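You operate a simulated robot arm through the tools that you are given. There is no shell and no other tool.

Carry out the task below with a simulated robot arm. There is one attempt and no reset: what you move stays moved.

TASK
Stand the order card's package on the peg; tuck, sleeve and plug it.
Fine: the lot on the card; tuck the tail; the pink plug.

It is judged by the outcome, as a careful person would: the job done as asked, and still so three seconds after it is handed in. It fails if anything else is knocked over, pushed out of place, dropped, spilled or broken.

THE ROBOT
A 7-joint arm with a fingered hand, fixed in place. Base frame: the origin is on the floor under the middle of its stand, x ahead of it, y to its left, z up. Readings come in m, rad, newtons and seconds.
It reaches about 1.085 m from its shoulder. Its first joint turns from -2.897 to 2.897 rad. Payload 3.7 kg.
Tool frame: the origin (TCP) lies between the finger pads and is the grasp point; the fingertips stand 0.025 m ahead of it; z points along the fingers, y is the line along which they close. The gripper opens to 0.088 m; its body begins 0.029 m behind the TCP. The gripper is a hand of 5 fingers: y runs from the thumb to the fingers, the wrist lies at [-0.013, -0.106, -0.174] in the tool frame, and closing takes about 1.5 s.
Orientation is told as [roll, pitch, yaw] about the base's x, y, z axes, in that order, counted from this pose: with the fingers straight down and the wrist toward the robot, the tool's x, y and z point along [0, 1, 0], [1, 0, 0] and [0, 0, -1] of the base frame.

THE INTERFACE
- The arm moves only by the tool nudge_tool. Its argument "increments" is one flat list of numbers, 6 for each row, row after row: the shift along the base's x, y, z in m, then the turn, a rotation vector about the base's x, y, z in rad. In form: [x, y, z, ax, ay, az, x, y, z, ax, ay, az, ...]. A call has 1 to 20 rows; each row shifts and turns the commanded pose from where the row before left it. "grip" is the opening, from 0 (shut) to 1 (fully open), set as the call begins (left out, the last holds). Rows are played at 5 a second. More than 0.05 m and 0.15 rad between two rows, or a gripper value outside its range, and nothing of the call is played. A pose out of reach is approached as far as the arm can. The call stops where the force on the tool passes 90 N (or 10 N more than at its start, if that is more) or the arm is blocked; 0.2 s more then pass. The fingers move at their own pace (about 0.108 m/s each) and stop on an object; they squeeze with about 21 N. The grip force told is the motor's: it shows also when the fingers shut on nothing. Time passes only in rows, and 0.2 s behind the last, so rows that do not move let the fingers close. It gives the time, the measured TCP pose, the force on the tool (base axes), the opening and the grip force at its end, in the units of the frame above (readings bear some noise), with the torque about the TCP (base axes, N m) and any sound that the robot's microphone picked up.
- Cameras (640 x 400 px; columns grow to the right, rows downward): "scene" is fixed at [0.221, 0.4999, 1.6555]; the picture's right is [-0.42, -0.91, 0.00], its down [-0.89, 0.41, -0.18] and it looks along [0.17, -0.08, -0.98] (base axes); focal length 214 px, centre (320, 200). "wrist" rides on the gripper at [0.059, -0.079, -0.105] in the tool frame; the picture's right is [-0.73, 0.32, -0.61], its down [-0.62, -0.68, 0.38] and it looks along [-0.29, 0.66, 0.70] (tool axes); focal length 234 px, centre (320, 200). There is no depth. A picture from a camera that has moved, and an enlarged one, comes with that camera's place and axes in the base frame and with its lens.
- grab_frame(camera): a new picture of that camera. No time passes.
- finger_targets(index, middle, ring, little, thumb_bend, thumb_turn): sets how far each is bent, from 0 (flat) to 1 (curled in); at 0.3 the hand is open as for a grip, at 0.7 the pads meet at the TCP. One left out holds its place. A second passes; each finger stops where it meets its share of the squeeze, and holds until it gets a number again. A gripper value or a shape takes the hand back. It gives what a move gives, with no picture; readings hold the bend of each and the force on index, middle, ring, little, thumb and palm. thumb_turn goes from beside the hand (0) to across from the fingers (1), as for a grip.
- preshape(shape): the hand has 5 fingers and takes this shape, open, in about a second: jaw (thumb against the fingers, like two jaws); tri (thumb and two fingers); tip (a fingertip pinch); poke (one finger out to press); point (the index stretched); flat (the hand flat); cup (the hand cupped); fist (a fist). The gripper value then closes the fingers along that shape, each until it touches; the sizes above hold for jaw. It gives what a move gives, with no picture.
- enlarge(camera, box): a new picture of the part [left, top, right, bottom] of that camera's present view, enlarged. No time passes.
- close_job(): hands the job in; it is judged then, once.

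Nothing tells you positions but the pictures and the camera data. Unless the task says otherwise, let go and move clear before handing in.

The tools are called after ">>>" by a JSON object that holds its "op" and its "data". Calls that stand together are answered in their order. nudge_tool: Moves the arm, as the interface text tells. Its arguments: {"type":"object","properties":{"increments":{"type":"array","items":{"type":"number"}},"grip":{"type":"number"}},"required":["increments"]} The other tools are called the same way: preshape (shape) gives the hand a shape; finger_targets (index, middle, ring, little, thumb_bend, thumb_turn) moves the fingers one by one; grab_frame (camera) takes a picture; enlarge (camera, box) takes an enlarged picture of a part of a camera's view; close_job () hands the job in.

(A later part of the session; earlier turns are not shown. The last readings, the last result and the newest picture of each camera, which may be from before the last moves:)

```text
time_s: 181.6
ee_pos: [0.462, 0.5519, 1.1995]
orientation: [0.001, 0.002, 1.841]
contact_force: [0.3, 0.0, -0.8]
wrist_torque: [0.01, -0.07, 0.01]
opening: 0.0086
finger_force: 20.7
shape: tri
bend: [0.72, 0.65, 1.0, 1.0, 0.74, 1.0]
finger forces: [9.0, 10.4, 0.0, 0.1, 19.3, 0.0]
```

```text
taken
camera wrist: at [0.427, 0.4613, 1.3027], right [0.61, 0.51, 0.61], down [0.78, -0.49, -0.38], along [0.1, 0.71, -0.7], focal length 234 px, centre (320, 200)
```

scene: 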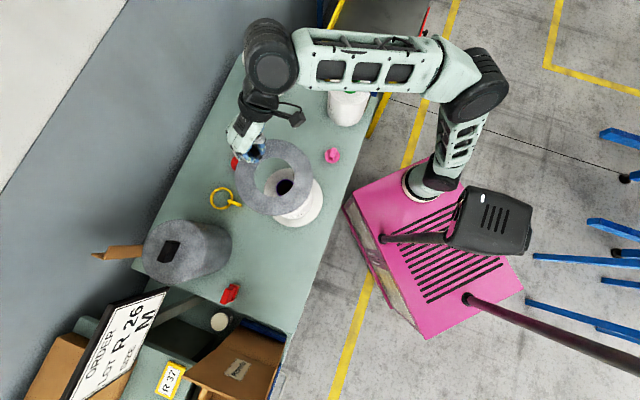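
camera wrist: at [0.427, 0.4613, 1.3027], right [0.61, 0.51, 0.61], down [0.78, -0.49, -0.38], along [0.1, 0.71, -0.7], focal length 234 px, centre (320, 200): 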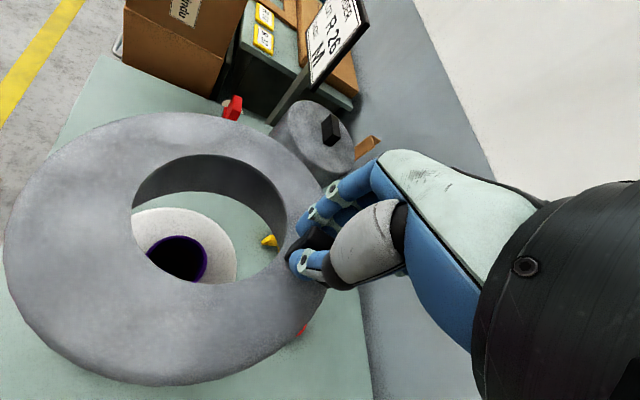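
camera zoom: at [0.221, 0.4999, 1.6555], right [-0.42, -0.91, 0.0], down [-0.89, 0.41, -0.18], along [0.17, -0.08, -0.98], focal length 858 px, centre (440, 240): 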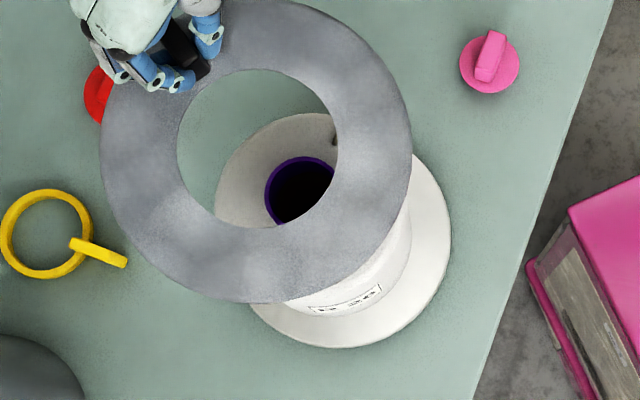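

The sleeve hangs level over the package and is nearly concentric already (both cameras within a few mm). Lowering part-way, then rechecking alignment before it meets the package body.

>>> {"op": "nudge_tool", "data": {"increments": [0, -0.001, -0.015, 0, 0, 0, 0, 0, -0.015, 0, 0, 0, 0, 0, -0.01, 0, 0, 0, 0, 0, 0, 0, 0, 0]}}

>>> {"op": "enlarge", "data": {"camera": "scene", "box": [230, 140, 350, 240]}}

>>> {"op": "enlarge", "data": {"camera": "wrist", "box": [0, 90, 340, 390]}}

```text
time_s: 182.6
ee_pos: [0.4597, 0.5502, 1.1586]
orientation: [0.001, 0.0, 1.839]
contact_force: [-0.5, -0.9, -0.9]
wrist_torque: [0.02, -0.04, 0.0]
opening: 0.0086
finger_force: 20.6
shape: tri
bend: [0.72, 0.65, 1.0, 1.0, 0.74, 1.0]
finger forces: [8.9, 10.3, 0.0, 0.0, 19.3, 0.0]
```

```text
4.00 times, centred on (290, 190) of scene
camera zoom: at [0.221, 0.4999, 1.6555], right [-0.42, -0.91, 0.0], down [-0.89, 0.41, -0.18], along [0.17, -0.08, -0.98], focal length 858 px, centre (440, 240)
```

zoom: 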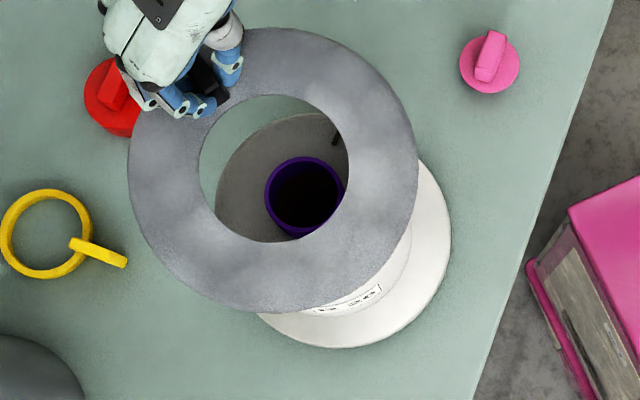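

```text
1.33 times, centred on (170, 240) of wrist
camera zoom: at [0.4248, 0.46, 1.2617], right [0.61, 0.51, 0.61], down [0.78, -0.49, -0.38], along [0.1, 0.71, -0.7], focal length 312 px, centre (520, 147)
```

zoom: 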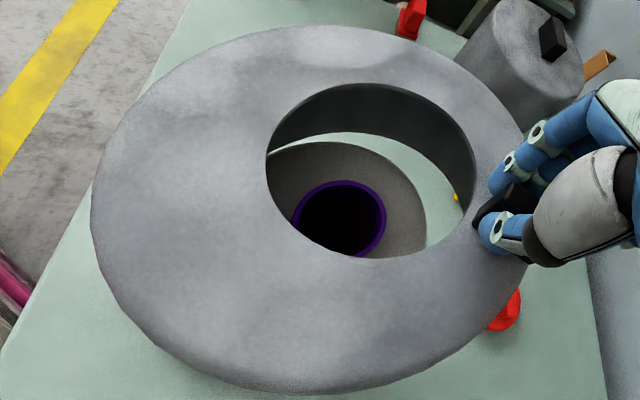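

Small correction needed: (+0.002, −0.006). Applying and lowering slowly while watching forces.

>>> {"op": "nudge_tool", "data": {"increments": [0.002, -0.006, 0, 0, 0, 0, 0, 0, -0.01, 0, 0, 0, 0, 0, -0.01, 0, 0, 0, 0, 0, 0, 0, 0, 0]}}

>>> {"op": "enlarge", "data": {"camera": "scene", "box": [230, 140, 350, 240]}}

>>> {"op": "enlarge", "data": {"camera": "wrist", "box": [0, 90, 340, 390]}}

```text
time_s: 183.6
ee_pos: [0.4603, 0.5455, 1.1384]
orientation: [0.003, 0.0, 1.842]
contact_force: [0.1, -0.2, -0.4]
wrist_torque: [-0.01, 0.01, -0.02]
opening: 0.0086
finger_force: 21.0
shape: tri
bend: [0.72, 0.65, 1.0, 1.0, 0.74, 1.0]
finger forces: [9.1, 10.3, 0.1, 0.0, 19.3, 0.1]
```

```text
4.00 times, centred on (290, 190) of scene
camera zoom: at [0.221, 0.4999, 1.6555], right [-0.42, -0.91, 0.0], down [-0.89, 0.41, -0.18], along [0.17, -0.08, -0.98], focal length 858 px, centre (440, 240)
```

zoom: 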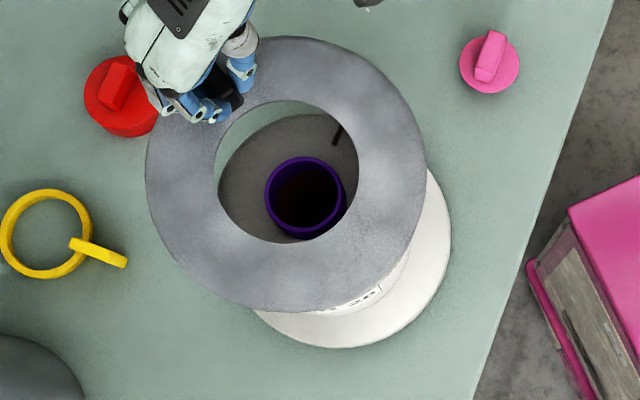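

```text
1.33 times, centred on (170, 240) of wrist
camera zoom: at [0.4256, 0.4544, 1.2432], right [0.61, 0.51, 0.61], down [0.78, -0.49, -0.38], along [0.1, 0.71, -0.7], focal length 312 px, centre (520, 147)
```

zoom: 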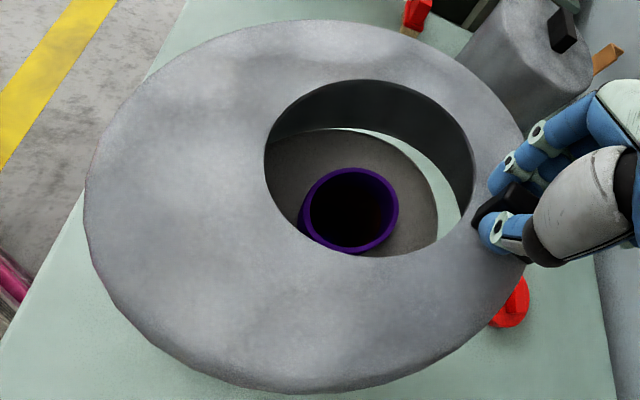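

Concentric to within ~2–3 mm. Lowering over the package body in small steps.

>>> {"op": "nudge_tool", "data": {"increments": [0.001, -0.001, -0.008, 0, 0, 0, 0, 0, -0.008, 0, 0, 0, 0, 0, -0.008, 0, 0, 0, 0, 0, 0, 0, 0, 0]}}

>>> {"op": "nudge_tool", "data": {"increments": [0, 0, -0.008, 0, 0, 0, 0, 0, -0.008, 0, 0, 0, 0, 0, -0.008, 0, 0, 0, 0, 0, 0, 0, 0, 0]}}

>>> {"op": "enlarge", "data": {"camera": "scene", "box": [230, 140, 350, 240]}}

>>> {"op": "enlarge", "data": {"camera": "wrist", "box": [0, 90, 340, 390]}}

```text
time_s: 184.6
ee_pos: [0.4628, 0.5449, 1.1157]
orientation: [0.002, 0.0, 1.839]
contact_force: [0.4, -0.1, -0.5]
wrist_torque: [-0.01, -0.03, -0.02]
opening: 0.0085
finger_force: 20.6
shape: tri
bend: [0.72, 0.65, 1.0, 1.0, 0.74, 1.0]
finger forces: [9.1, 10.2, 0.1, 0.0, 19.3, 0.0]
```

```text
time_s: 185.6
ee_pos: [0.4623, 0.5434, 1.0895]
orientation: [0.003, 0.0, 1.841]
contact_force: [0.8, 0.7, -0.1]
wrist_torque: [0.02, -0.03, -0.04]
opening: 0.0087
finger_force: 21.2
shape: tri
bend: [0.72, 0.65, 1.0, 1.0, 0.74, 1.0]
finger forces: [9.0, 10.2, 0.0, 0.1, 19.3, 0.1]
```

```text
4.00 times, centred on (290, 190) of scene
camera zoom: at [0.221, 0.4999, 1.6555], right [-0.42, -0.91, 0.0], down [-0.89, 0.41, -0.18], along [0.17, -0.08, -0.98], focal length 858 px, centre (440, 240)
```

zoom: 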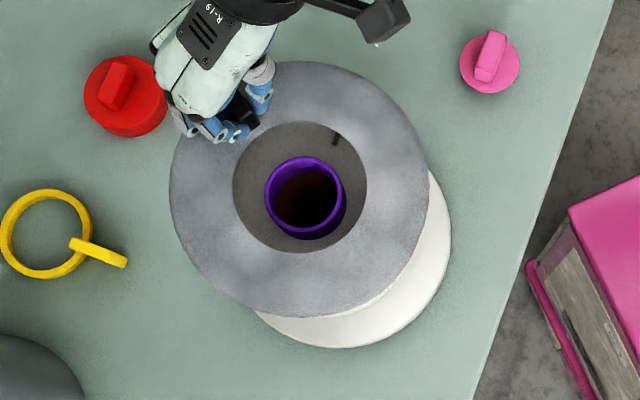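

```text
1.33 times, centred on (170, 240) of wrist
camera zoom: at [0.4267, 0.4526, 1.1942], right [0.61, 0.51, 0.61], down [0.78, -0.49, -0.38], along [0.1, 0.71, -0.7], focal length 312 px, centre (520, 147)
```

zoom: 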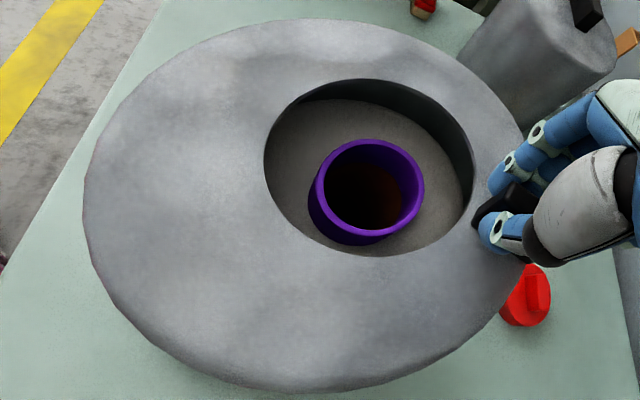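

>>> {"op": "nudge_tool", "data": {"increments": [0.001, 0.001, -0.008, 0, 0, 0, 0, 0, -0.008, 0, 0, 0, 0, 0, -0.008, 0, 0, 0, 0, 0, 0, 0, 0, 0]}}

>>> {"op": "nudge_tool", "data": {"increments": [0, 0, -0.008, 0, 0, 0, 0, 0, -0.007, 0, 0, 0, 0, 0, 0, 0, 0, 0]}}

>>> {"op": "nudge_tool", "data": {"increments": [0, 0, -0.006, 0, 0, 0, 0, 0, 0, 0, 0, 0]}}

>>> {"op": "enlarge", "data": {"camera": "wrist", "box": [0, 90, 340, 390]}}

>>> {"op": "enlarge", "data": {"camera": "scene", "box": [230, 140, 350, 240]}}

```text
time_s: 186.6
ee_pos: [0.4645, 0.5442, 1.0669]
orientation: [0.002, 0.002, 1.841]
contact_force: [-0.6, 0.6, -1.0]
wrist_torque: [0.0, 0.01, 0.0]
opening: 0.0085
finger_force: 21.3
shape: tri
bend: [0.72, 0.65, 1.0, 1.0, 0.74, 1.0]
finger forces: [9.1, 10.1, 0.0, 0.1, 19.3, 0.0]
```

```text
time_s: 187.4
ee_pos: [0.4641, 0.543, 1.0528]
orientation: [0.002, -0.001, 1.841]
contact_force: [-1.2, 0.5, -1.0]
wrist_torque: [0.01, 0.0, -0.05]
opening: 0.0086
finger_force: 21.3
shape: tri
bend: [0.72, 0.65, 1.0, 1.0, 0.74, 1.0]
finger forces: [9.2, 10.1, 0.0, 0.1, 19.3, 0.0]
```

```text
time_s: 188.0
ee_pos: [0.4617, 0.5441, 1.0458]
orientation: [0.002, -0.001, 1.841]
contact_force: [0.3, -0.1, -0.3]
wrist_torque: [-0.02, -0.01, -0.01]
opening: 0.0085
finger_force: 20.8
shape: tri
bend: [0.72, 0.65, 1.0, 1.0, 0.74, 1.0]
finger forces: [9.2, 10.1, 0.0, 0.0, 19.3, 0.0]
```

```text
1.33 times, centred on (170, 240) of wrist
camera zoom: at [0.4275, 0.453, 1.1498], right [0.61, 0.51, 0.61], down [0.78, -0.49, -0.38], along [0.1, 0.71, -0.7], focal length 312 px, centre (520, 147)
```

zoom: 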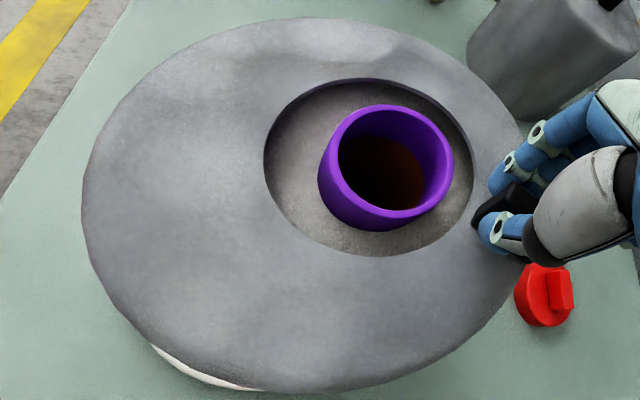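

```text
4.00 times, centred on (290, 190) of scene
camera zoom: at [0.221, 0.4999, 1.6555], right [-0.42, -0.91, 0.0], down [-0.89, 0.41, -0.18], along [0.17, -0.08, -0.98], focal length 858 px, centre (440, 240)
```

zoom: 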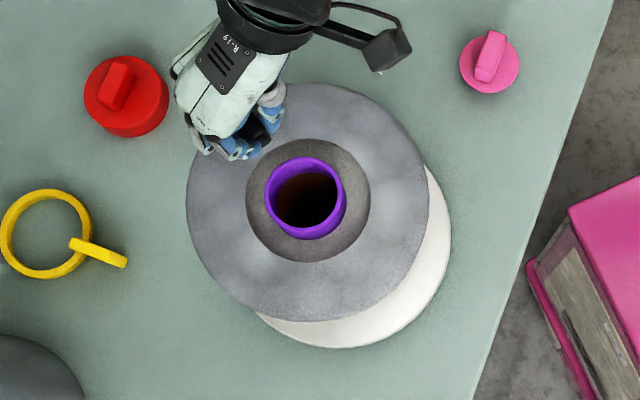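

>>> {"op": "nudge_tool", "data": {"increments": [0, 0, -0.004, 0, 0, 0, 0, 0, -0.004, 0, 0, 0, 0, 0, 0, 0, 0, 0]}}

>>> {"op": "nudge_tool", "data": {"increments": [0, 0, -0.004, 0, 0, 0, 0, 0, -0.004, 0, 0, 0, 0, 0, 0, 0, 0, 0]}}

>>> {"op": "nudge_tool", "data": {"increments": [0, 0, -0.004, 0, 0, 0, 0, 0, 0, 0, 0, 0]}}

>>> {"op": "enlarge", "data": {"camera": "wrist", "box": [0, 90, 340, 390]}}

```text
time_s: 188.8
ee_pos: [0.4631, 0.5437, 1.0373]
orientation: [0.003, -0.001, 1.841]
contact_force: [-0.6, -0.8, -0.3]
wrist_torque: [-0.01, -0.01, 0.0]
opening: 0.0089
finger_force: 21.2
shape: tri
bend: [0.72, 0.65, 1.0, 1.0, 0.74, 1.0]
finger forces: [9.3, 10.0, 0.0, 0.1, 19.3, 0.0]
```

```text
time_s: 189.6
ee_pos: [0.4637, 0.545, 1.0298]
orientation: [0.003, 0.0, 1.842]
contact_force: [-0.3, -0.1, 0.8]
wrist_torque: [-0.02, -0.05, 0.02]
opening: 0.0087
finger_force: 20.6
shape: tri
bend: [0.72, 0.65, 1.0, 1.0, 0.74, 1.0]
finger forces: [9.2, 10.3, 0.0, 0.0, 19.3, 0.1]
```

```text
time_s: 190.2
ee_pos: [0.4624, 0.5441, 1.0254]
orientation: [0.0, 0.0, 1.84]
contact_force: [-0.3, -0.9, -0.5]
wrist_torque: [0.02, 0.0, 0.01]
opening: 0.0087
finger_force: 20.8
shape: tri
bend: [0.72, 0.65, 1.0, 1.0, 0.74, 1.0]
finger forces: [9.2, 10.0, 0.0, 0.0, 19.2, 0.0]
```

```text
1.33 times, centred on (170, 240) of wrist
camera zoom: at [0.427, 0.4541, 1.1291], right [0.61, 0.51, 0.61], down [0.78, -0.49, -0.38], along [0.1, 0.71, -0.7], focal length 312 px, centre (520, 147)
```

zoom: 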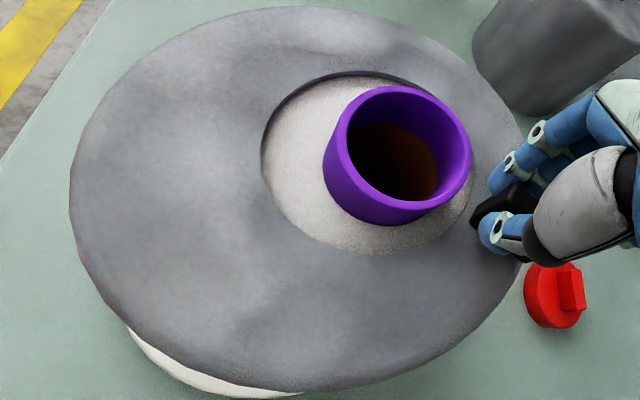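

>>> {"op": "nudge_tool", "data": {"increments": [0, 0, -0.003, 0, 0, 0, 0, 0, 0, 0, 0, 0]}}

>>> {"op": "nudge_tool", "data": {"increments": [0, 0, -0.003, 0, 0, 0, 0, 0, 0, 0, 0, 0]}}

>>> {"op": "nudge_tool", "data": {"increments": [0, 0, -0.003, 0, 0, 0, 0, 0, 0, 0, 0, 0]}}

>>> {"op": "enlarge", "data": {"camera": "wrist", "box": [0, 90, 340, 390]}}

>>> {"op": "enlarge", "data": {"camera": "scene", "box": [230, 140, 350, 240]}}

```text
time_s: 190.8
ee_pos: [0.4625, 0.5449, 1.0223]
orientation: [0.003, 0.001, 1.842]
contact_force: [0.0, 0.6, 0.0]
wrist_torque: [0.03, 0.04, -0.02]
opening: 0.0087
finger_force: 21.3
shape: tri
bend: [0.72, 0.65, 1.0, 1.0, 0.74, 1.0]
finger forces: [9.4, 9.7, 0.0, 0.0, 19.3, 0.1]
```

```text
time_s: 191.4
ee_pos: [0.4637, 0.5444, 1.019]
orientation: [0.003, 0.0, 1.841]
contact_force: [-0.2, -0.5, 0.3]
wrist_torque: [-0.02, 0.03, 0.04]
opening: 0.0085
finger_force: 21.1
shape: tri
bend: [0.72, 0.65, 1.0, 1.0, 0.74, 1.0]
finger forces: [9.6, 9.6, 0.1, 0.1, 19.1, 0.0]
```

```text
time_s: 192.0
ee_pos: [0.4633, 0.5446, 1.0157]
orientation: [0.001, 0.0, 1.843]
contact_force: [0.7, -0.2, 0.6]
wrist_torque: [0.03, 0.04, 0.0]
opening: 0.0084
finger_force: 20.9
shape: tri
bend: [0.72, 0.65, 1.0, 1.0, 0.74, 1.0]
finger forces: [9.6, 9.6, 0.0, 0.0, 19.1, 0.0]
```

```text
1.33 times, centred on (170, 240) of wrist
camera zoom: at [0.4277, 0.4543, 1.1202], right [0.61, 0.51, 0.61], down [0.78, -0.49, -0.38], along [0.1, 0.71, -0.7], focal length 312 px, centre (520, 147)
```

zoom: 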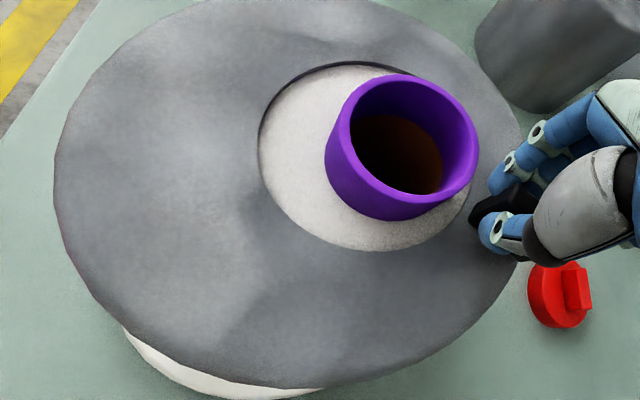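

```text
4.00 times, centred on (290, 190) of scene
camera zoom: at [0.221, 0.4999, 1.6555], right [-0.42, -0.91, 0.0], down [-0.89, 0.41, -0.18], along [0.17, -0.08, -0.98], focal length 858 px, centre (440, 240)
```

zoom: 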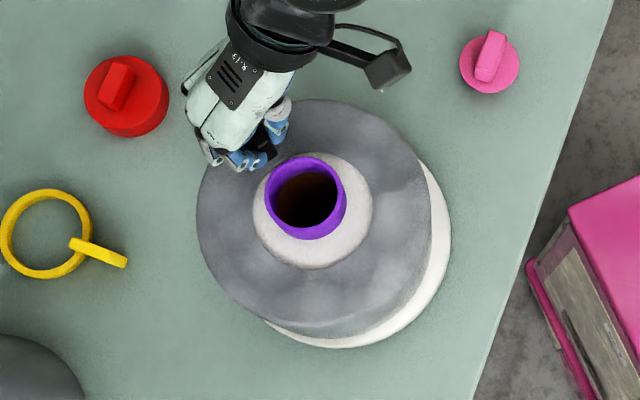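

The sleeve has reached the package top (it's starting to tilt slightly as I press the handle side). I'll raise ~8 mm to let it level, then release.

>>> {"op": "nudge_tool", "data": {"increments": [0, 0, 0.004, 0, 0, 0, 0, 0, 0.003, 0, 0, 0, 0, 0, 0, 0, 0, 0]}}

>>> {"op": "enlarge", "data": {"camera": "wrist", "box": [0, 90, 340, 390]}}

>>> {"op": "nudge_tool", "data": {"increments": [0, 0, 0, 0, 0, 0, 0, 0, 0, 0, 0, 0, 0, 0, 0, 0, 0, 0, 0, 0, 0, 0, 0, 0, 0, 0, 0, 0, 0, 0, 0, 0, 0, 0, 0, 0, 0, 0, 0, 0, 0, 0], "grip": 1}}

>>> {"op": "grab_frame", "data": {"camera": "wrist"}}

>>> {"op": "enlarge", "data": {"camera": "scene", "box": [230, 140, 350, 240]}}

```text
time_s: 192.8
ee_pos: [0.4644, 0.5455, 1.0225]
orientation: [0.002, -0.001, 1.842]
contact_force: [-0.4, -0.4, -0.7]
wrist_torque: [0.01, 0.04, -0.02]
opening: 0.0086
finger_force: 21.2
shape: tri
bend: [0.72, 0.65, 1.0, 1.0, 0.74, 1.0]
finger forces: [9.3, 9.8, 0.0, 0.0, 19.1, 0.0]
```

```text
1.33 times, centred on (170, 240) of wrist
camera zoom: at [0.4285, 0.4547, 1.1277], right [0.61, 0.51, 0.61], down [0.78, -0.49, -0.38], along [0.1, 0.71, -0.7], focal length 312 px, centre (520, 147)
```

zoom: 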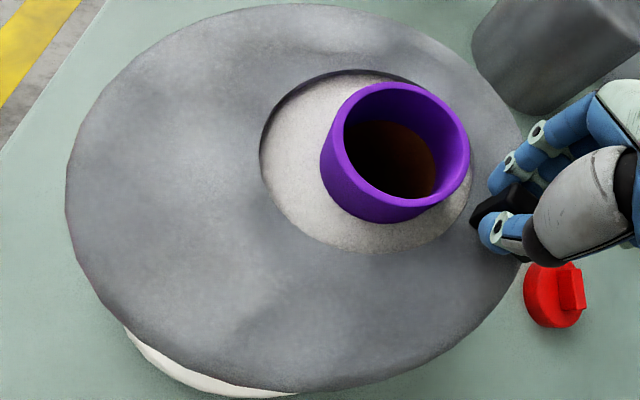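

```text
time_s: 194.4
ee_pos: [0.4643, 0.545, 1.0229]
orientation: [0.001, 0.001, 1.841]
contact_force: [0.8, -0.6, 0.8]
wrist_torque: [0.01, 0.0, 0.0]
opening: 0.0879
finger_force: 0.0
shape: tri
bend: [0.3, 0.3, 0.99, 0.99, 0.3, 0.98]
finger forces: [0.1, 0.1, 0.0, 0.0, 0.1, 0.1]
```

```text
taken
camera wrist: at [0.4285, 0.4547, 1.1277], right [0.61, 0.51, 0.61], down [0.78, -0.49, -0.38], along [0.1, 0.71, -0.7], focal length 234 px, centre (320, 200)
```

wrist: 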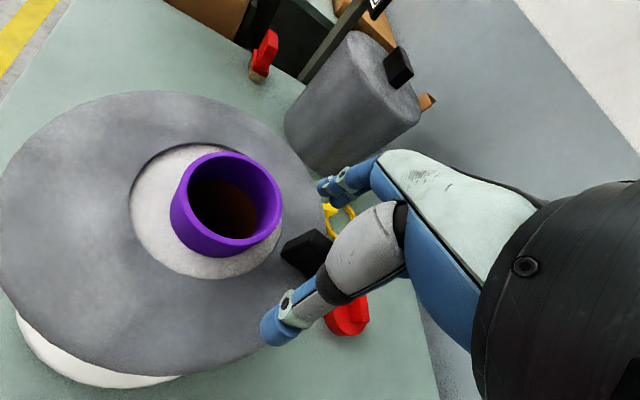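

```text
4.00 times, centred on (290, 190) of scene
camera zoom: at [0.221, 0.4999, 1.6555], right [-0.42, -0.91, 0.0], down [-0.89, 0.41, -0.18], along [0.17, -0.08, -0.98], focal length 858 px, centre (440, 240)
```

zoom: 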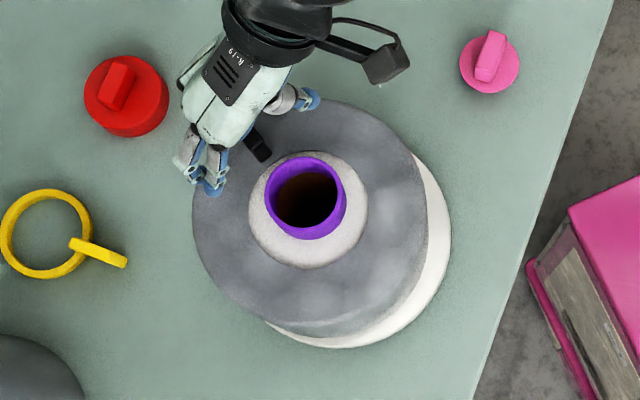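

The sleeve sits on the package with the tube standing up through its hole. Now rise clear and go look at the pink plug at ≈(0.50, 0.31).

>>> {"op": "nudge_tool", "data": {"increments": [0, 0, 0.02, 0, 0, 0, 0, 0, 0.04, 0, 0, 0, 0, 0, 0.05, 0, 0, 0, 0, 0, 0.03, 0, 0, 0, 0.005, -0.02, 0, 0, 0, -0.12, 0.005, -0.03, 0, 0, 0, -0.14, 0.005, -0.03, 0, 0, 0, -0.14, 0.005, -0.03, 0, 0, 0, -0.14, 0.005, -0.03, 0, 0, 0, -0.14, 0.005, -0.03, 0, 0, 0, -0.14, 0, -0.02, 0, 0, 0, -0.04, 0, 0, 0, 0, 0, 0]}}

>>> {"op": "grab_frame", "data": {"camera": "wrist"}}

>>> {"op": "grab_frame", "data": {"camera": "scene"}}

>>> {"op": "enlarge", "data": {"camera": "scene", "box": [240, 140, 360, 240]}}

```text
time_s: 197.0
ee_pos: [0.4958, 0.354, 1.1637]
orientation: [0.001, 0.0, 0.983]
contact_force: [0.2, 0.1, 0.4]
wrist_torque: [-0.03, -0.01, -0.01]
opening: 0.0874
finger_force: 0.1
shape: tri
bend: [0.3, 0.3, 0.99, 0.99, 0.3, 0.98]
finger forces: [0.0, 0.0, 0.1, 0.0, 0.0, 0.0]
```

```text
taken
camera wrist: at [0.4032, 0.3229, 1.2682], right [0.78, -0.14, 0.61], down [0.14, -0.91, -0.38], along [0.6, 0.39, -0.7], focal length 234 px, centre (320, 200)
```

wrist: 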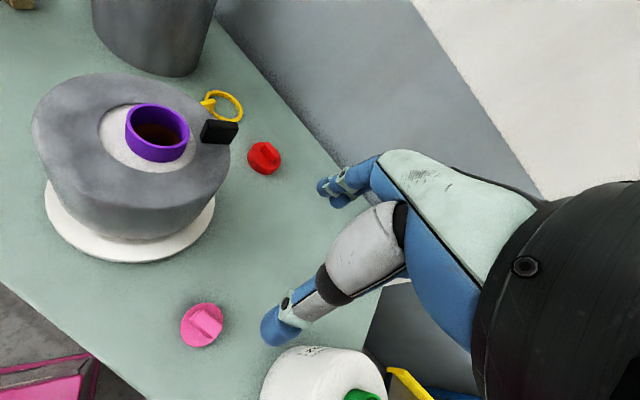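

```text
taken
```

scene: 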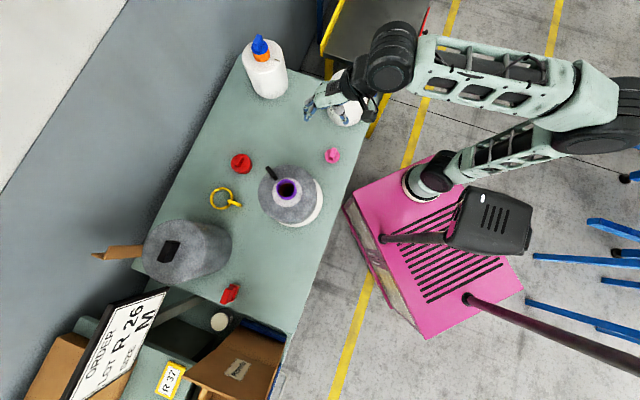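

```text
4.00 times, centred on (300, 190) of scene
camera zoom: at [0.221, 0.4999, 1.6555], right [-0.42, -0.91, 0.0], down [-0.89, 0.41, -0.18], along [0.17, -0.08, -0.98], focal length 858 px, centre (400, 240)
```

zoom: 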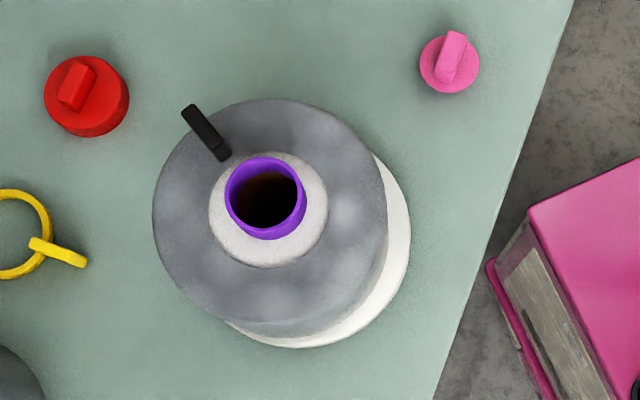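

>>> {"op": "enlarge", "data": {"camera": "wrist", "box": [20, 60, 260, 270]}}

>>> {"op": "enlarge", "data": {"camera": "wrist", "box": [160, 280, 260, 370]}}

```text
1.90 times, centred on (140, 165) of wrist
camera zoom: at [0.4032, 0.3229, 1.2682], right [0.78, -0.14, 0.61], down [0.14, -0.91, -0.38], along [0.6, 0.39, -0.7], focal length 446 px, centre (663, 267)
```

zoom: 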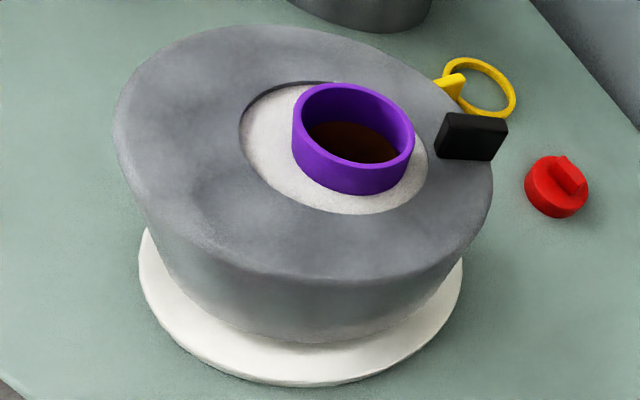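

```text
4.44 times, centred on (210, 325) of wrist
camera zoom: at [0.4032, 0.3229, 1.2682], right [0.78, -0.14, 0.61], down [0.14, -0.91, -0.38], along [0.6, 0.39, -0.7], focal length 1041 px, centre (809, -356)
```

zoom: 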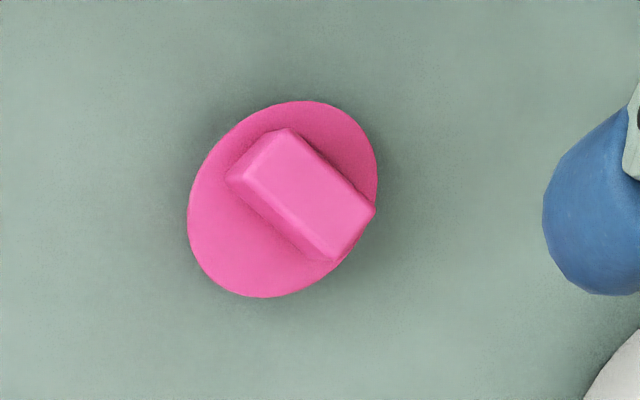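

The sleeve sits fully down over the package, and the pink plug is at ≈(0.504, 0.313), handle bar along about −40°. Moving above it with yaw ≈0.9 so the fingers close across the bar.

>>> {"op": "nudge_tool", "data": {"increments": [0.001, -0.009, -0.03, 0, 0, -0.042, 0.001, -0.009, -0.04, 0, 0, -0.041, 0.001, -0.009, -0.04, 0, 0, 0, 0.001, -0.009, -0.04, 0, 0, 0, 0, 0, -0.04, 0, 0, 0, 0, 0, 0, 0, 0, 0]}}

>>> {"op": "grab_frame", "data": {"camera": "wrist"}}

>>> {"op": "enlarge", "data": {"camera": "wrist", "box": [200, 180, 360, 340]}}

```text
time_s: 198.4
ee_pos: [0.498, 0.3198, 0.9727]
orientation: [0.0, -0.001, 0.899]
contact_force: [0.2, 0.0, 0.3]
wrist_torque: [-0.03, 0.01, -0.03]
opening: 0.0877
finger_force: 0.0
shape: tri
bend: [0.3, 0.3, 0.99, 0.99, 0.3, 0.98]
finger forces: [0.0, 0.1, 0.0, 0.1, 0.0, 0.0]
```

```text
taken
camera wrist: at [0.4026, 0.2955, 1.0768], right [0.77, -0.2, 0.61], down [0.06, -0.92, -0.38], along [0.63, 0.33, -0.7], focal length 234 px, centre (320, 200)
```

wrist: 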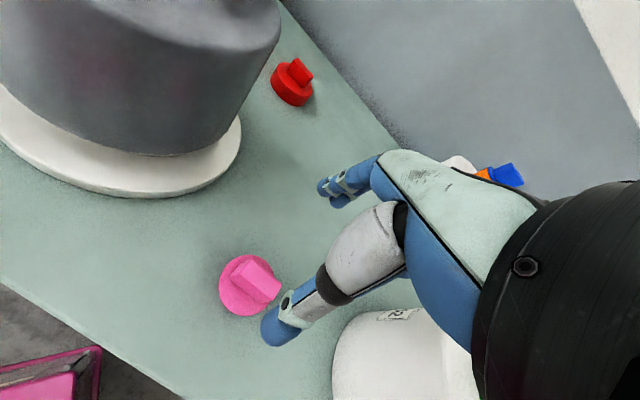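

```text
2.50 times, centred on (280, 260) of wrist
camera zoom: at [0.4026, 0.2955, 1.0768], right [0.77, -0.2, 0.61], down [0.06, -0.92, -0.38], along [0.63, 0.33, -0.7], focal length 585 px, centre (420, 50)
```

zoom: 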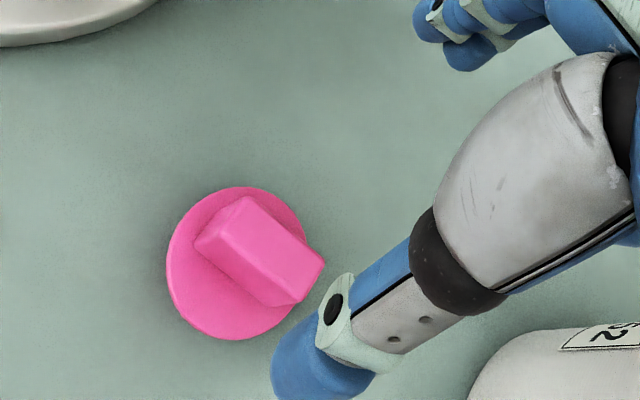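

>>> {"op": "nudge_tool", "data": {"increments": [0.0016, -0.005, -0.03, 0, 0, 0, 0, 0, -0.03, 0, 0, 0, 0, 0, -0.02, 0, 0, 0, 0, 0, 0, 0, 0, 0]}}

>>> {"op": "enlarge", "data": {"camera": "wrist", "box": [220, 160, 380, 320]}}

```text
time_s: 199.4
ee_pos: [0.4977, 0.3151, 0.8913]
orientation: [0.003, 0.0, 0.898]
contact_force: [0.1, 0.0, -0.5]
wrist_torque: [0.03, -0.01, -0.01]
opening: 0.0878
finger_force: 0.1
shape: tri
bend: [0.3, 0.3, 0.99, 0.99, 0.3, 0.98]
finger forces: [0.1, 0.0, 0.0, 0.0, 0.1, 0.0]
```

```text
2.50 times, centred on (300, 240) of wrist
camera zoom: at [0.4024, 0.2907, 0.996], right [0.77, -0.2, 0.61], down [0.06, -0.92, -0.38], along [0.63, 0.33, -0.7], focal length 585 px, centre (370, 100)
```

zoom: 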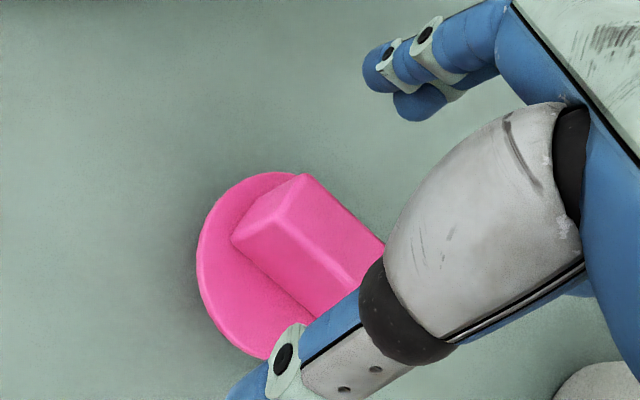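

>>> {"op": "nudge_tool", "data": {"increments": [0.001, 0.0, -0.012, 0, 0, 0, 0, 0, -0.01, 0, 0, 0, 0, 0, -0.005, 0, 0, 0, 0, 0, 0, 0, 0, 0]}}

>>> {"op": "enlarge", "data": {"camera": "wrist", "box": [220, 160, 380, 320]}}

```text
time_s: 200.4
ee_pos: [0.5, 0.3137, 0.8664]
orientation: [0.001, -0.001, 0.899]
contact_force: [0.5, -0.1, 0.0]
wrist_torque: [0.0, 0.0, -0.01]
opening: 0.0877
finger_force: 0.1
shape: tri
bend: [0.3, 0.3, 0.99, 0.99, 0.3, 0.98]
finger forces: [0.0, 0.0, 0.0, 0.0, 0.2, 0.0]
```

```text
2.50 times, centred on (300, 240) of wrist
camera zoom: at [0.405, 0.2892, 0.9714], right [0.77, -0.2, 0.61], down [0.06, -0.92, -0.38], along [0.63, 0.33, -0.7], focal length 585 px, centre (370, 100)
```

zoom: 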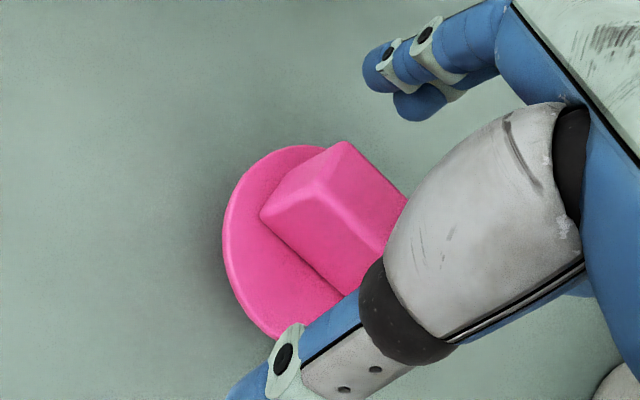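

>>> {"op": "nudge_tool", "data": {"increments": [0, 0, -0.004, 0, 0, 0, 0, 0, 0, 0, 0, 0]}}

>>> {"op": "nudge_tool", "data": {"increments": [0, 0, 0, 0, 0, 0, 0, 0, 0, 0, 0, 0, 0, 0, 0, 0, 0, 0, 0, 0, 0, 0, 0, 0, 0, 0, 0, 0, 0, 0, 0, 0, 0, 0, 0, 0, 0, 0, 0, 0, 0, 0, 0, 0, 0, 0, 0, 0, 0, 0, 0, 0, 0, 0], "grip": 0}}

>>> {"op": "enlarge", "data": {"camera": "wrist", "box": [220, 160, 380, 320]}}

```text
time_s: 201.0
ee_pos: [0.4989, 0.3132, 0.8622]
orientation: [0.002, 0.002, 0.898]
contact_force: [0.1, 0.0, 0.0]
wrist_torque: [0.0, 0.02, 0.01]
opening: 0.0876
finger_force: 0.1
shape: tri
bend: [0.3, 0.3, 0.99, 0.99, 0.3, 0.98]
finger forces: [0.0, 0.1, 0.0, 0.1, 0.0, 0.1]
```

```text
time_s: 203.0
ee_pos: [0.4985, 0.3141, 0.8627]
orientation: [0.001, 0.0, 0.898]
contact_force: [-0.6, 0.0, -0.2]
wrist_torque: [-0.02, 0.02, -0.04]
opening: 0.0144
finger_force: 20.7
shape: tri
bend: [0.72, 0.62, 1.0, 1.0, 0.74, 1.0]
finger forces: [9.8, 9.3, 0.1, 0.1, 19.0, 0.1]
```

```text
2.50 times, centred on (300, 240) of wrist
camera zoom: at [0.4044, 0.2892, 0.9675], right [0.77, -0.2, 0.61], down [0.06, -0.92, -0.38], along [0.63, 0.33, -0.7], focal length 585 px, centre (370, 100)
```

zoom: 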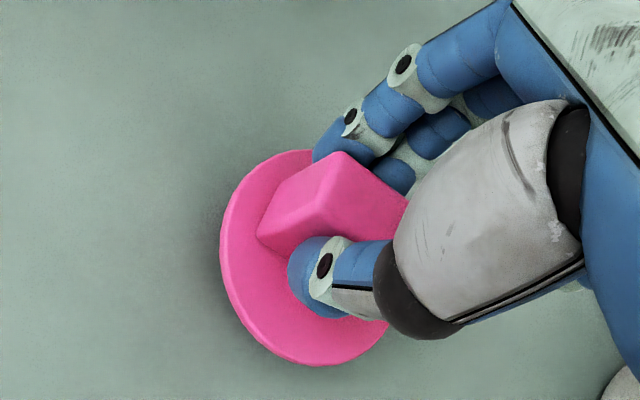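

Pink plug gripped firmly by its handle. Lifting it and carrying it to a hover over the purple tube.

>>> {"op": "nudge_tool", "data": {"increments": [0, 0, 0.01, 0, 0, 0, 0, 0, 0.03, 0, 0, 0, 0, 0, 0.045, 0, 0, 0, 0, 0, 0.045, 0, 0, 0, 0, 0, 0.045, 0, 0, 0, 0, 0, 0.045, 0, 0, 0, 0, 0, 0.04, 0, 0, 0, 0, 0, 0, 0, 0, 0]}}

>>> {"op": "grab_frame", "data": {"camera": "wrist"}}

>>> {"op": "enlarge", "data": {"camera": "wrist", "box": [220, 160, 380, 320]}}

```text
time_s: 204.8
ee_pos: [0.4939, 0.3146, 1.1202]
orientation: [0.001, 0.002, 0.898]
contact_force: [0.1, 0.2, -0.2]
wrist_torque: [0.04, 0.0, 0.0]
opening: 0.0143
finger_force: 21.0
shape: tri
bend: [0.72, 0.62, 1.0, 1.0, 0.74, 1.0]
finger forces: [9.9, 9.1, 0.0, 0.0, 19.0, 0.1]
```

```text
taken
camera wrist: at [0.3988, 0.2904, 1.2246], right [0.77, -0.2, 0.61], down [0.06, -0.92, -0.38], along [0.63, 0.33, -0.7], focal length 234 px, centre (320, 200)
```

wrist: 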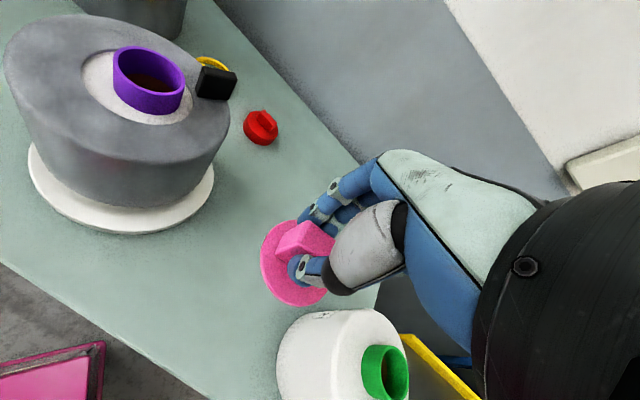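

```text
2.50 times, centred on (300, 240) of wrist
camera zoom: at [0.3988, 0.2904, 1.2246], right [0.77, -0.2, 0.61], down [0.06, -0.92, -0.38], along [0.63, 0.33, -0.7], focal length 585 px, centre (370, 100)
```

zoom: 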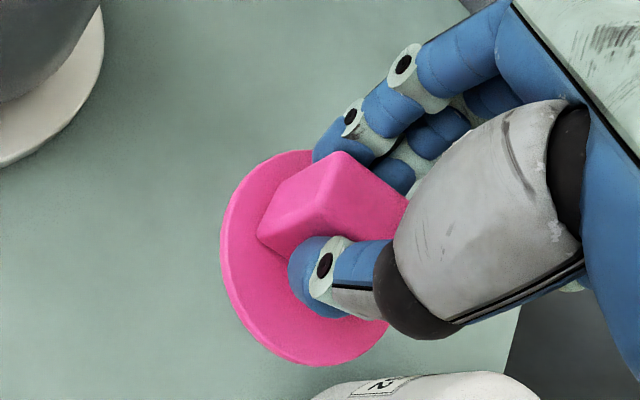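

>>> {"op": "nudge_tool", "data": {"increments": [-0.0175, 0.043, 0, 0, 0, 0, -0.0175, 0.043, 0, 0, 0, 0, -0.0175, 0.043, 0, 0, 0, 0, -0.0175, 0.043, 0, 0, 0, 0, -0.0175, 0.043, 0, 0, 0, 0, 0, 0, 0, 0, 0, 0]}}

>>> {"op": "grab_frame", "data": {"camera": "wrist"}}

>>> {"op": "enlarge", "data": {"camera": "wrist", "box": [180, 180, 380, 380]}}

>>> {"op": "enlarge", "data": {"camera": "scene", "box": [250, 140, 350, 230]}}

```text
time_s: 206.2
ee_pos: [0.4079, 0.5294, 1.1203]
orientation: [0.002, 0.0, 0.899]
contact_force: [0.4, 0.5, -0.6]
wrist_torque: [0.01, 0.0, 0.01]
opening: 0.014
finger_force: 20.9
shape: tri
bend: [0.72, 0.62, 1.0, 1.0, 0.74, 1.0]
finger forces: [9.9, 9.2, 0.0, 0.0, 19.0, 0.0]
```

```text
taken
camera wrist: at [0.3138, 0.505, 1.2242], right [0.77, -0.2, 0.61], down [0.06, -0.92, -0.38], along [0.63, 0.33, -0.7], focal length 234 px, centre (320, 200)
```

wrist: 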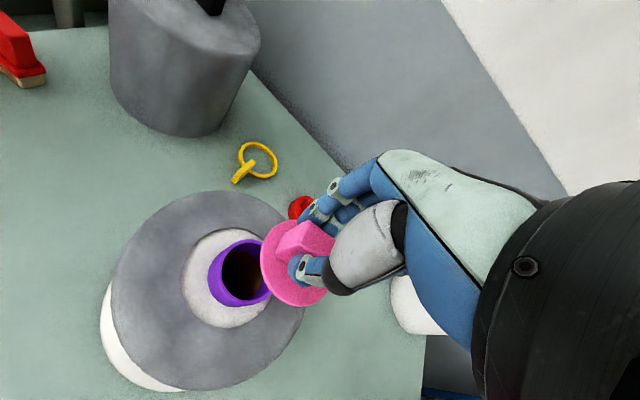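

```text
2.00 times, centred on (280, 280) of wrist
camera zoom: at [0.3138, 0.505, 1.2242], right [0.77, -0.2, 0.61], down [0.06, -0.92, -0.38], along [0.63, 0.33, -0.7], focal length 468 px, centre (400, 40)
```

zoom: 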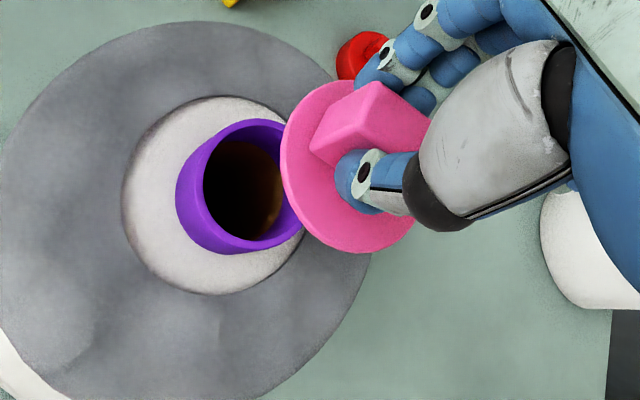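

```text
4.44 times, centred on (300, 185) of scene
camera zoom: at [0.221, 0.4999, 1.6555], right [-0.42, -0.91, 0.0], down [-0.89, 0.41, -0.18], along [0.17, -0.08, -0.98], focal length 953 px, centre (409, 267)
```

zoom: 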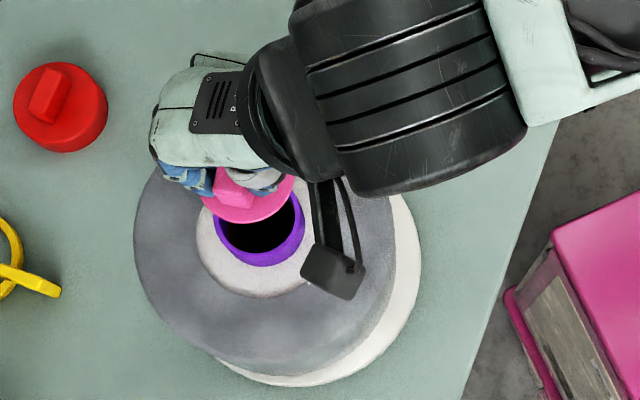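

Plug needs to shift by about (−0.003, +0.009) to be over the tube. Adjusting and lowering to just above the rim.

>>> {"op": "nudge_tool", "data": {"increments": [-0.003, 0.009, 0, 0, 0, 0, 0, 0, -0.02, 0, 0, 0, 0, 0, -0.015, 0, 0, 0, 0, 0, 0, 0, 0, 0]}}

>>> {"op": "enlarge", "data": {"camera": "wrist", "box": [180, 180, 380, 380]}}

>>> {"op": "enlarge", "data": {"camera": "scene", "box": [250, 140, 350, 230]}}

```text
time_s: 207.2
ee_pos: [0.4085, 0.539, 1.0861]
orientation: [0.002, -0.001, 0.9]
contact_force: [-0.4, -0.2, 0.5]
wrist_torque: [0.0, -0.01, 0.04]
opening: 0.0141
finger_force: 20.8
shape: tri
bend: [0.72, 0.62, 1.0, 1.0, 0.74, 1.0]
finger forces: [9.8, 9.2, 0.0, 0.1, 19.0, 0.0]
```

```text
2.00 times, centred on (280, 280) of wrist
camera zoom: at [0.3126, 0.5146, 1.191], right [0.77, -0.2, 0.61], down [0.06, -0.92, -0.38], along [0.63, 0.33, -0.7], focal length 468 px, centre (400, 40)
```

zoom: 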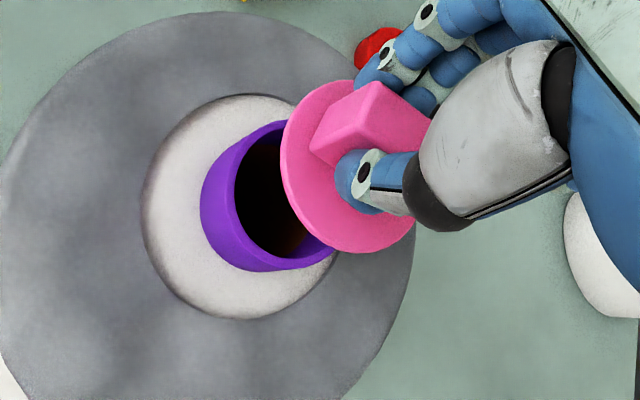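

```text
4.44 times, centred on (300, 185) of scene
camera zoom: at [0.221, 0.4999, 1.6555], right [-0.42, -0.91, 0.0], down [-0.89, 0.41, -0.18], along [0.17, -0.08, -0.98], focal length 953 px, centre (409, 267)
```

zoom: 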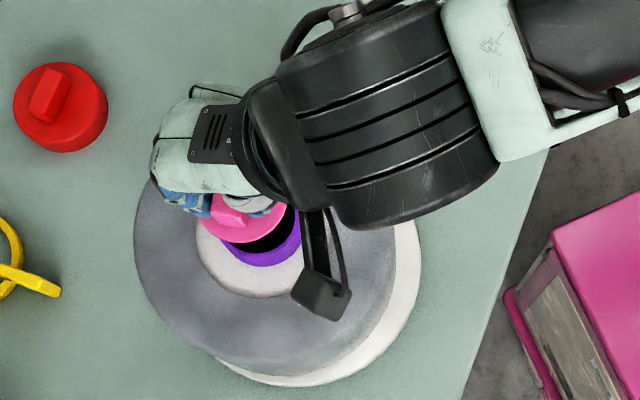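

>>> {"op": "enlarge", "data": {"camera": "scene", "box": [280, 165, 325, 205]}}

>>> {"op": "enlarge", "data": {"camera": "wrist", "box": [230, 200, 350, 320]}}

```text
10.00 times, centred on (302, 185) of scene
camera zoom: at [0.221, 0.4999, 1.6555], right [-0.42, -0.91, 0.0], down [-0.89, 0.41, -0.18], along [0.17, -0.08, -0.98], focal length 2145 px, centre (495, 350)
```

zoom: 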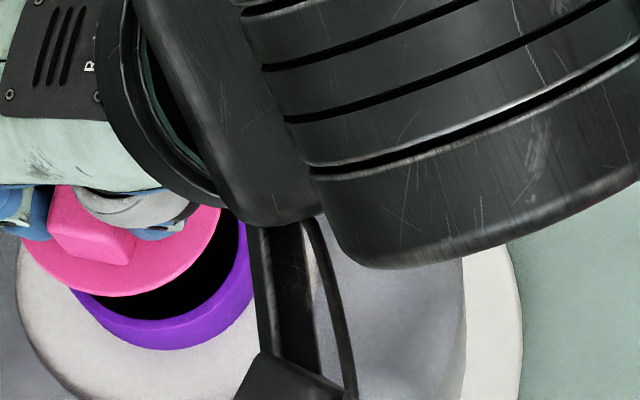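

```text
3.33 times, centred on (290, 260) of wrist
camera zoom: at [0.3126, 0.5146, 1.191], right [0.77, -0.2, 0.61], down [0.06, -0.92, -0.38], along [0.63, 0.33, -0.7], focal length 781 px, centre (420, 0)
```

zoom: 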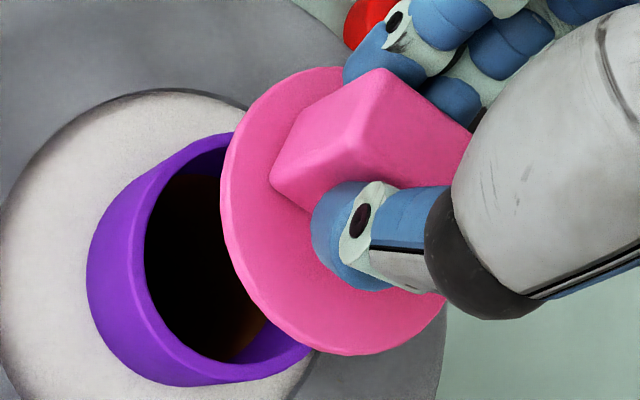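

>>> {"op": "nudge_tool", "data": {"increments": [-0.006, -0.0025, 0, 0, 0, 0, 0, 0, -0.008, 0, 0, 0, 0, 0, 0, 0, 0, 0]}}

>>> {"op": "enlarge", "data": {"camera": "scene", "box": [280, 165, 325, 205]}}

>>> {"op": "enlarge", "data": {"camera": "wrist", "box": [230, 200, 350, 320]}}

```text
time_s: 208.0
ee_pos: [0.4036, 0.5362, 1.0799]
orientation: [0.002, 0.001, 0.897]
contact_force: [-0.3, -0.5, -0.5]
wrist_torque: [-0.01, 0.0, -0.01]
opening: 0.0138
finger_force: 20.5
shape: tri
bend: [0.72, 0.62, 1.0, 1.0, 0.74, 1.0]
finger forces: [9.8, 9.1, 0.0, 0.0, 19.0, 0.0]
```

```text
10.00 times, centred on (302, 185) of scene
camera zoom: at [0.221, 0.4999, 1.6555], right [-0.42, -0.91, 0.0], down [-0.89, 0.41, -0.18], along [0.17, -0.08, -0.98], focal length 2145 px, centre (495, 350)
```

zoom: 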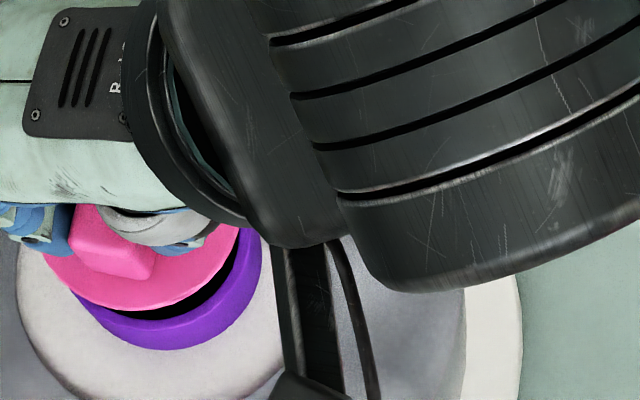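

```text
3.33 times, centred on (290, 260) of wrist
camera zoom: at [0.308, 0.5115, 1.1838], right [0.77, -0.2, 0.61], down [0.06, -0.92, -0.38], along [0.63, 0.33, -0.7], focal length 781 px, centre (420, 0)
```

zoom: 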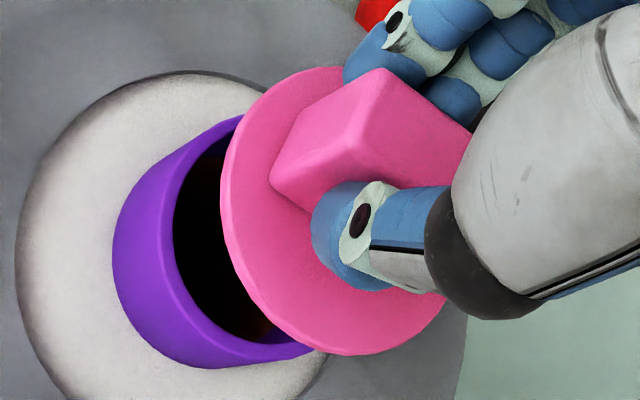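

>>> {"op": "nudge_tool", "data": {"increments": [-0.0015, 0, -0.006, 0, 0, 0, 0, 0, -0.004, 0, 0, 0, 0, 0, 0, 0, 0, 0]}}

>>> {"op": "nudge_tool", "data": {"increments": [0, 0, -0.003, 0, 0, 0, 0, 0, 0, 0, 0, 0]}}

>>> {"op": "nudge_tool", "data": {"increments": [0, 0, -0.003, 0, 0, 0, 0, 0, 0, 0, 0, 0]}}

>>> {"op": "nudge_tool", "data": {"increments": [0, 0, -0.003, 0, 0, 0, 0, 0, 0, 0, 0, 0]}}

>>> {"op": "enlarge", "data": {"camera": "wrist", "box": [230, 200, 350, 320]}}

```text
time_s: 208.8
ee_pos: [0.4015, 0.5344, 1.0695]
orientation: [0.001, 0.0, 0.9]
contact_force: [-0.6, 0.5, -0.2]
wrist_torque: [0.01, -0.02, 0.0]
opening: 0.014
finger_force: 21.0
shape: tri
bend: [0.72, 0.62, 1.0, 1.0, 0.74, 1.0]
finger forces: [9.7, 9.2, 0.1, 0.0, 19.1, 0.1]
```

```text
time_s: 209.4
ee_pos: [0.4019, 0.5355, 1.0664]
orientation: [0.002, -0.001, 0.899]
contact_force: [0.0, -0.4, 0.4]
wrist_torque: [-0.01, -0.01, -0.01]
opening: 0.0143
finger_force: 21.0
shape: tri
bend: [0.72, 0.62, 1.0, 1.0, 0.74, 1.0]
finger forces: [9.8, 9.3, 0.0, 0.0, 18.9, 0.0]
```

```text
time_s: 210.0
ee_pos: [0.4018, 0.5359, 1.0643]
orientation: [0.002, 0.0, 0.901]
contact_force: [-0.7, 0.4, 0.3]
wrist_torque: [0.03, -0.01, -0.01]
opening: 0.0139
finger_force: 20.6
shape: tri
bend: [0.72, 0.62, 1.0, 1.0, 0.74, 1.0]
finger forces: [9.8, 9.2, 0.1, 0.0, 19.0, 0.0]
```

```text
time_s: 210.6
ee_pos: [0.3999, 0.5357, 1.0617]
orientation: [0.002, 0.001, 0.898]
contact_force: [0.2, -0.2, -0.1]
wrist_torque: [0.04, 0.02, 0.0]
opening: 0.0141
finger_force: 20.8
shape: tri
bend: [0.72, 0.62, 1.0, 1.0, 0.74, 1.0]
finger forces: [9.8, 9.2, 0.0, 0.1, 19.0, 0.0]
```

```text
3.33 times, centred on (290, 260) of wrist
camera zoom: at [0.3051, 0.5116, 1.1653], right [0.77, -0.2, 0.61], down [0.06, -0.92, -0.38], along [0.63, 0.33, -0.7], focal length 781 px, centre (420, 0)
```

zoom: 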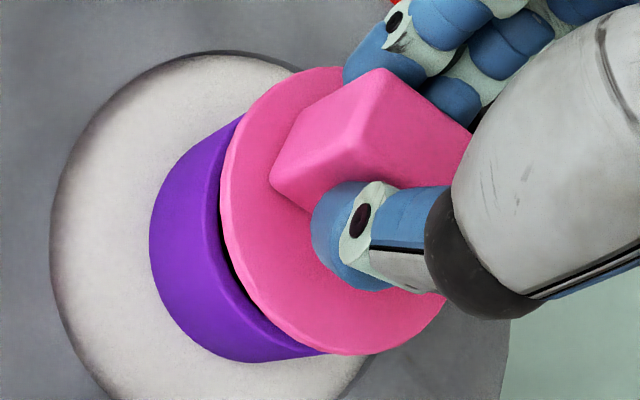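

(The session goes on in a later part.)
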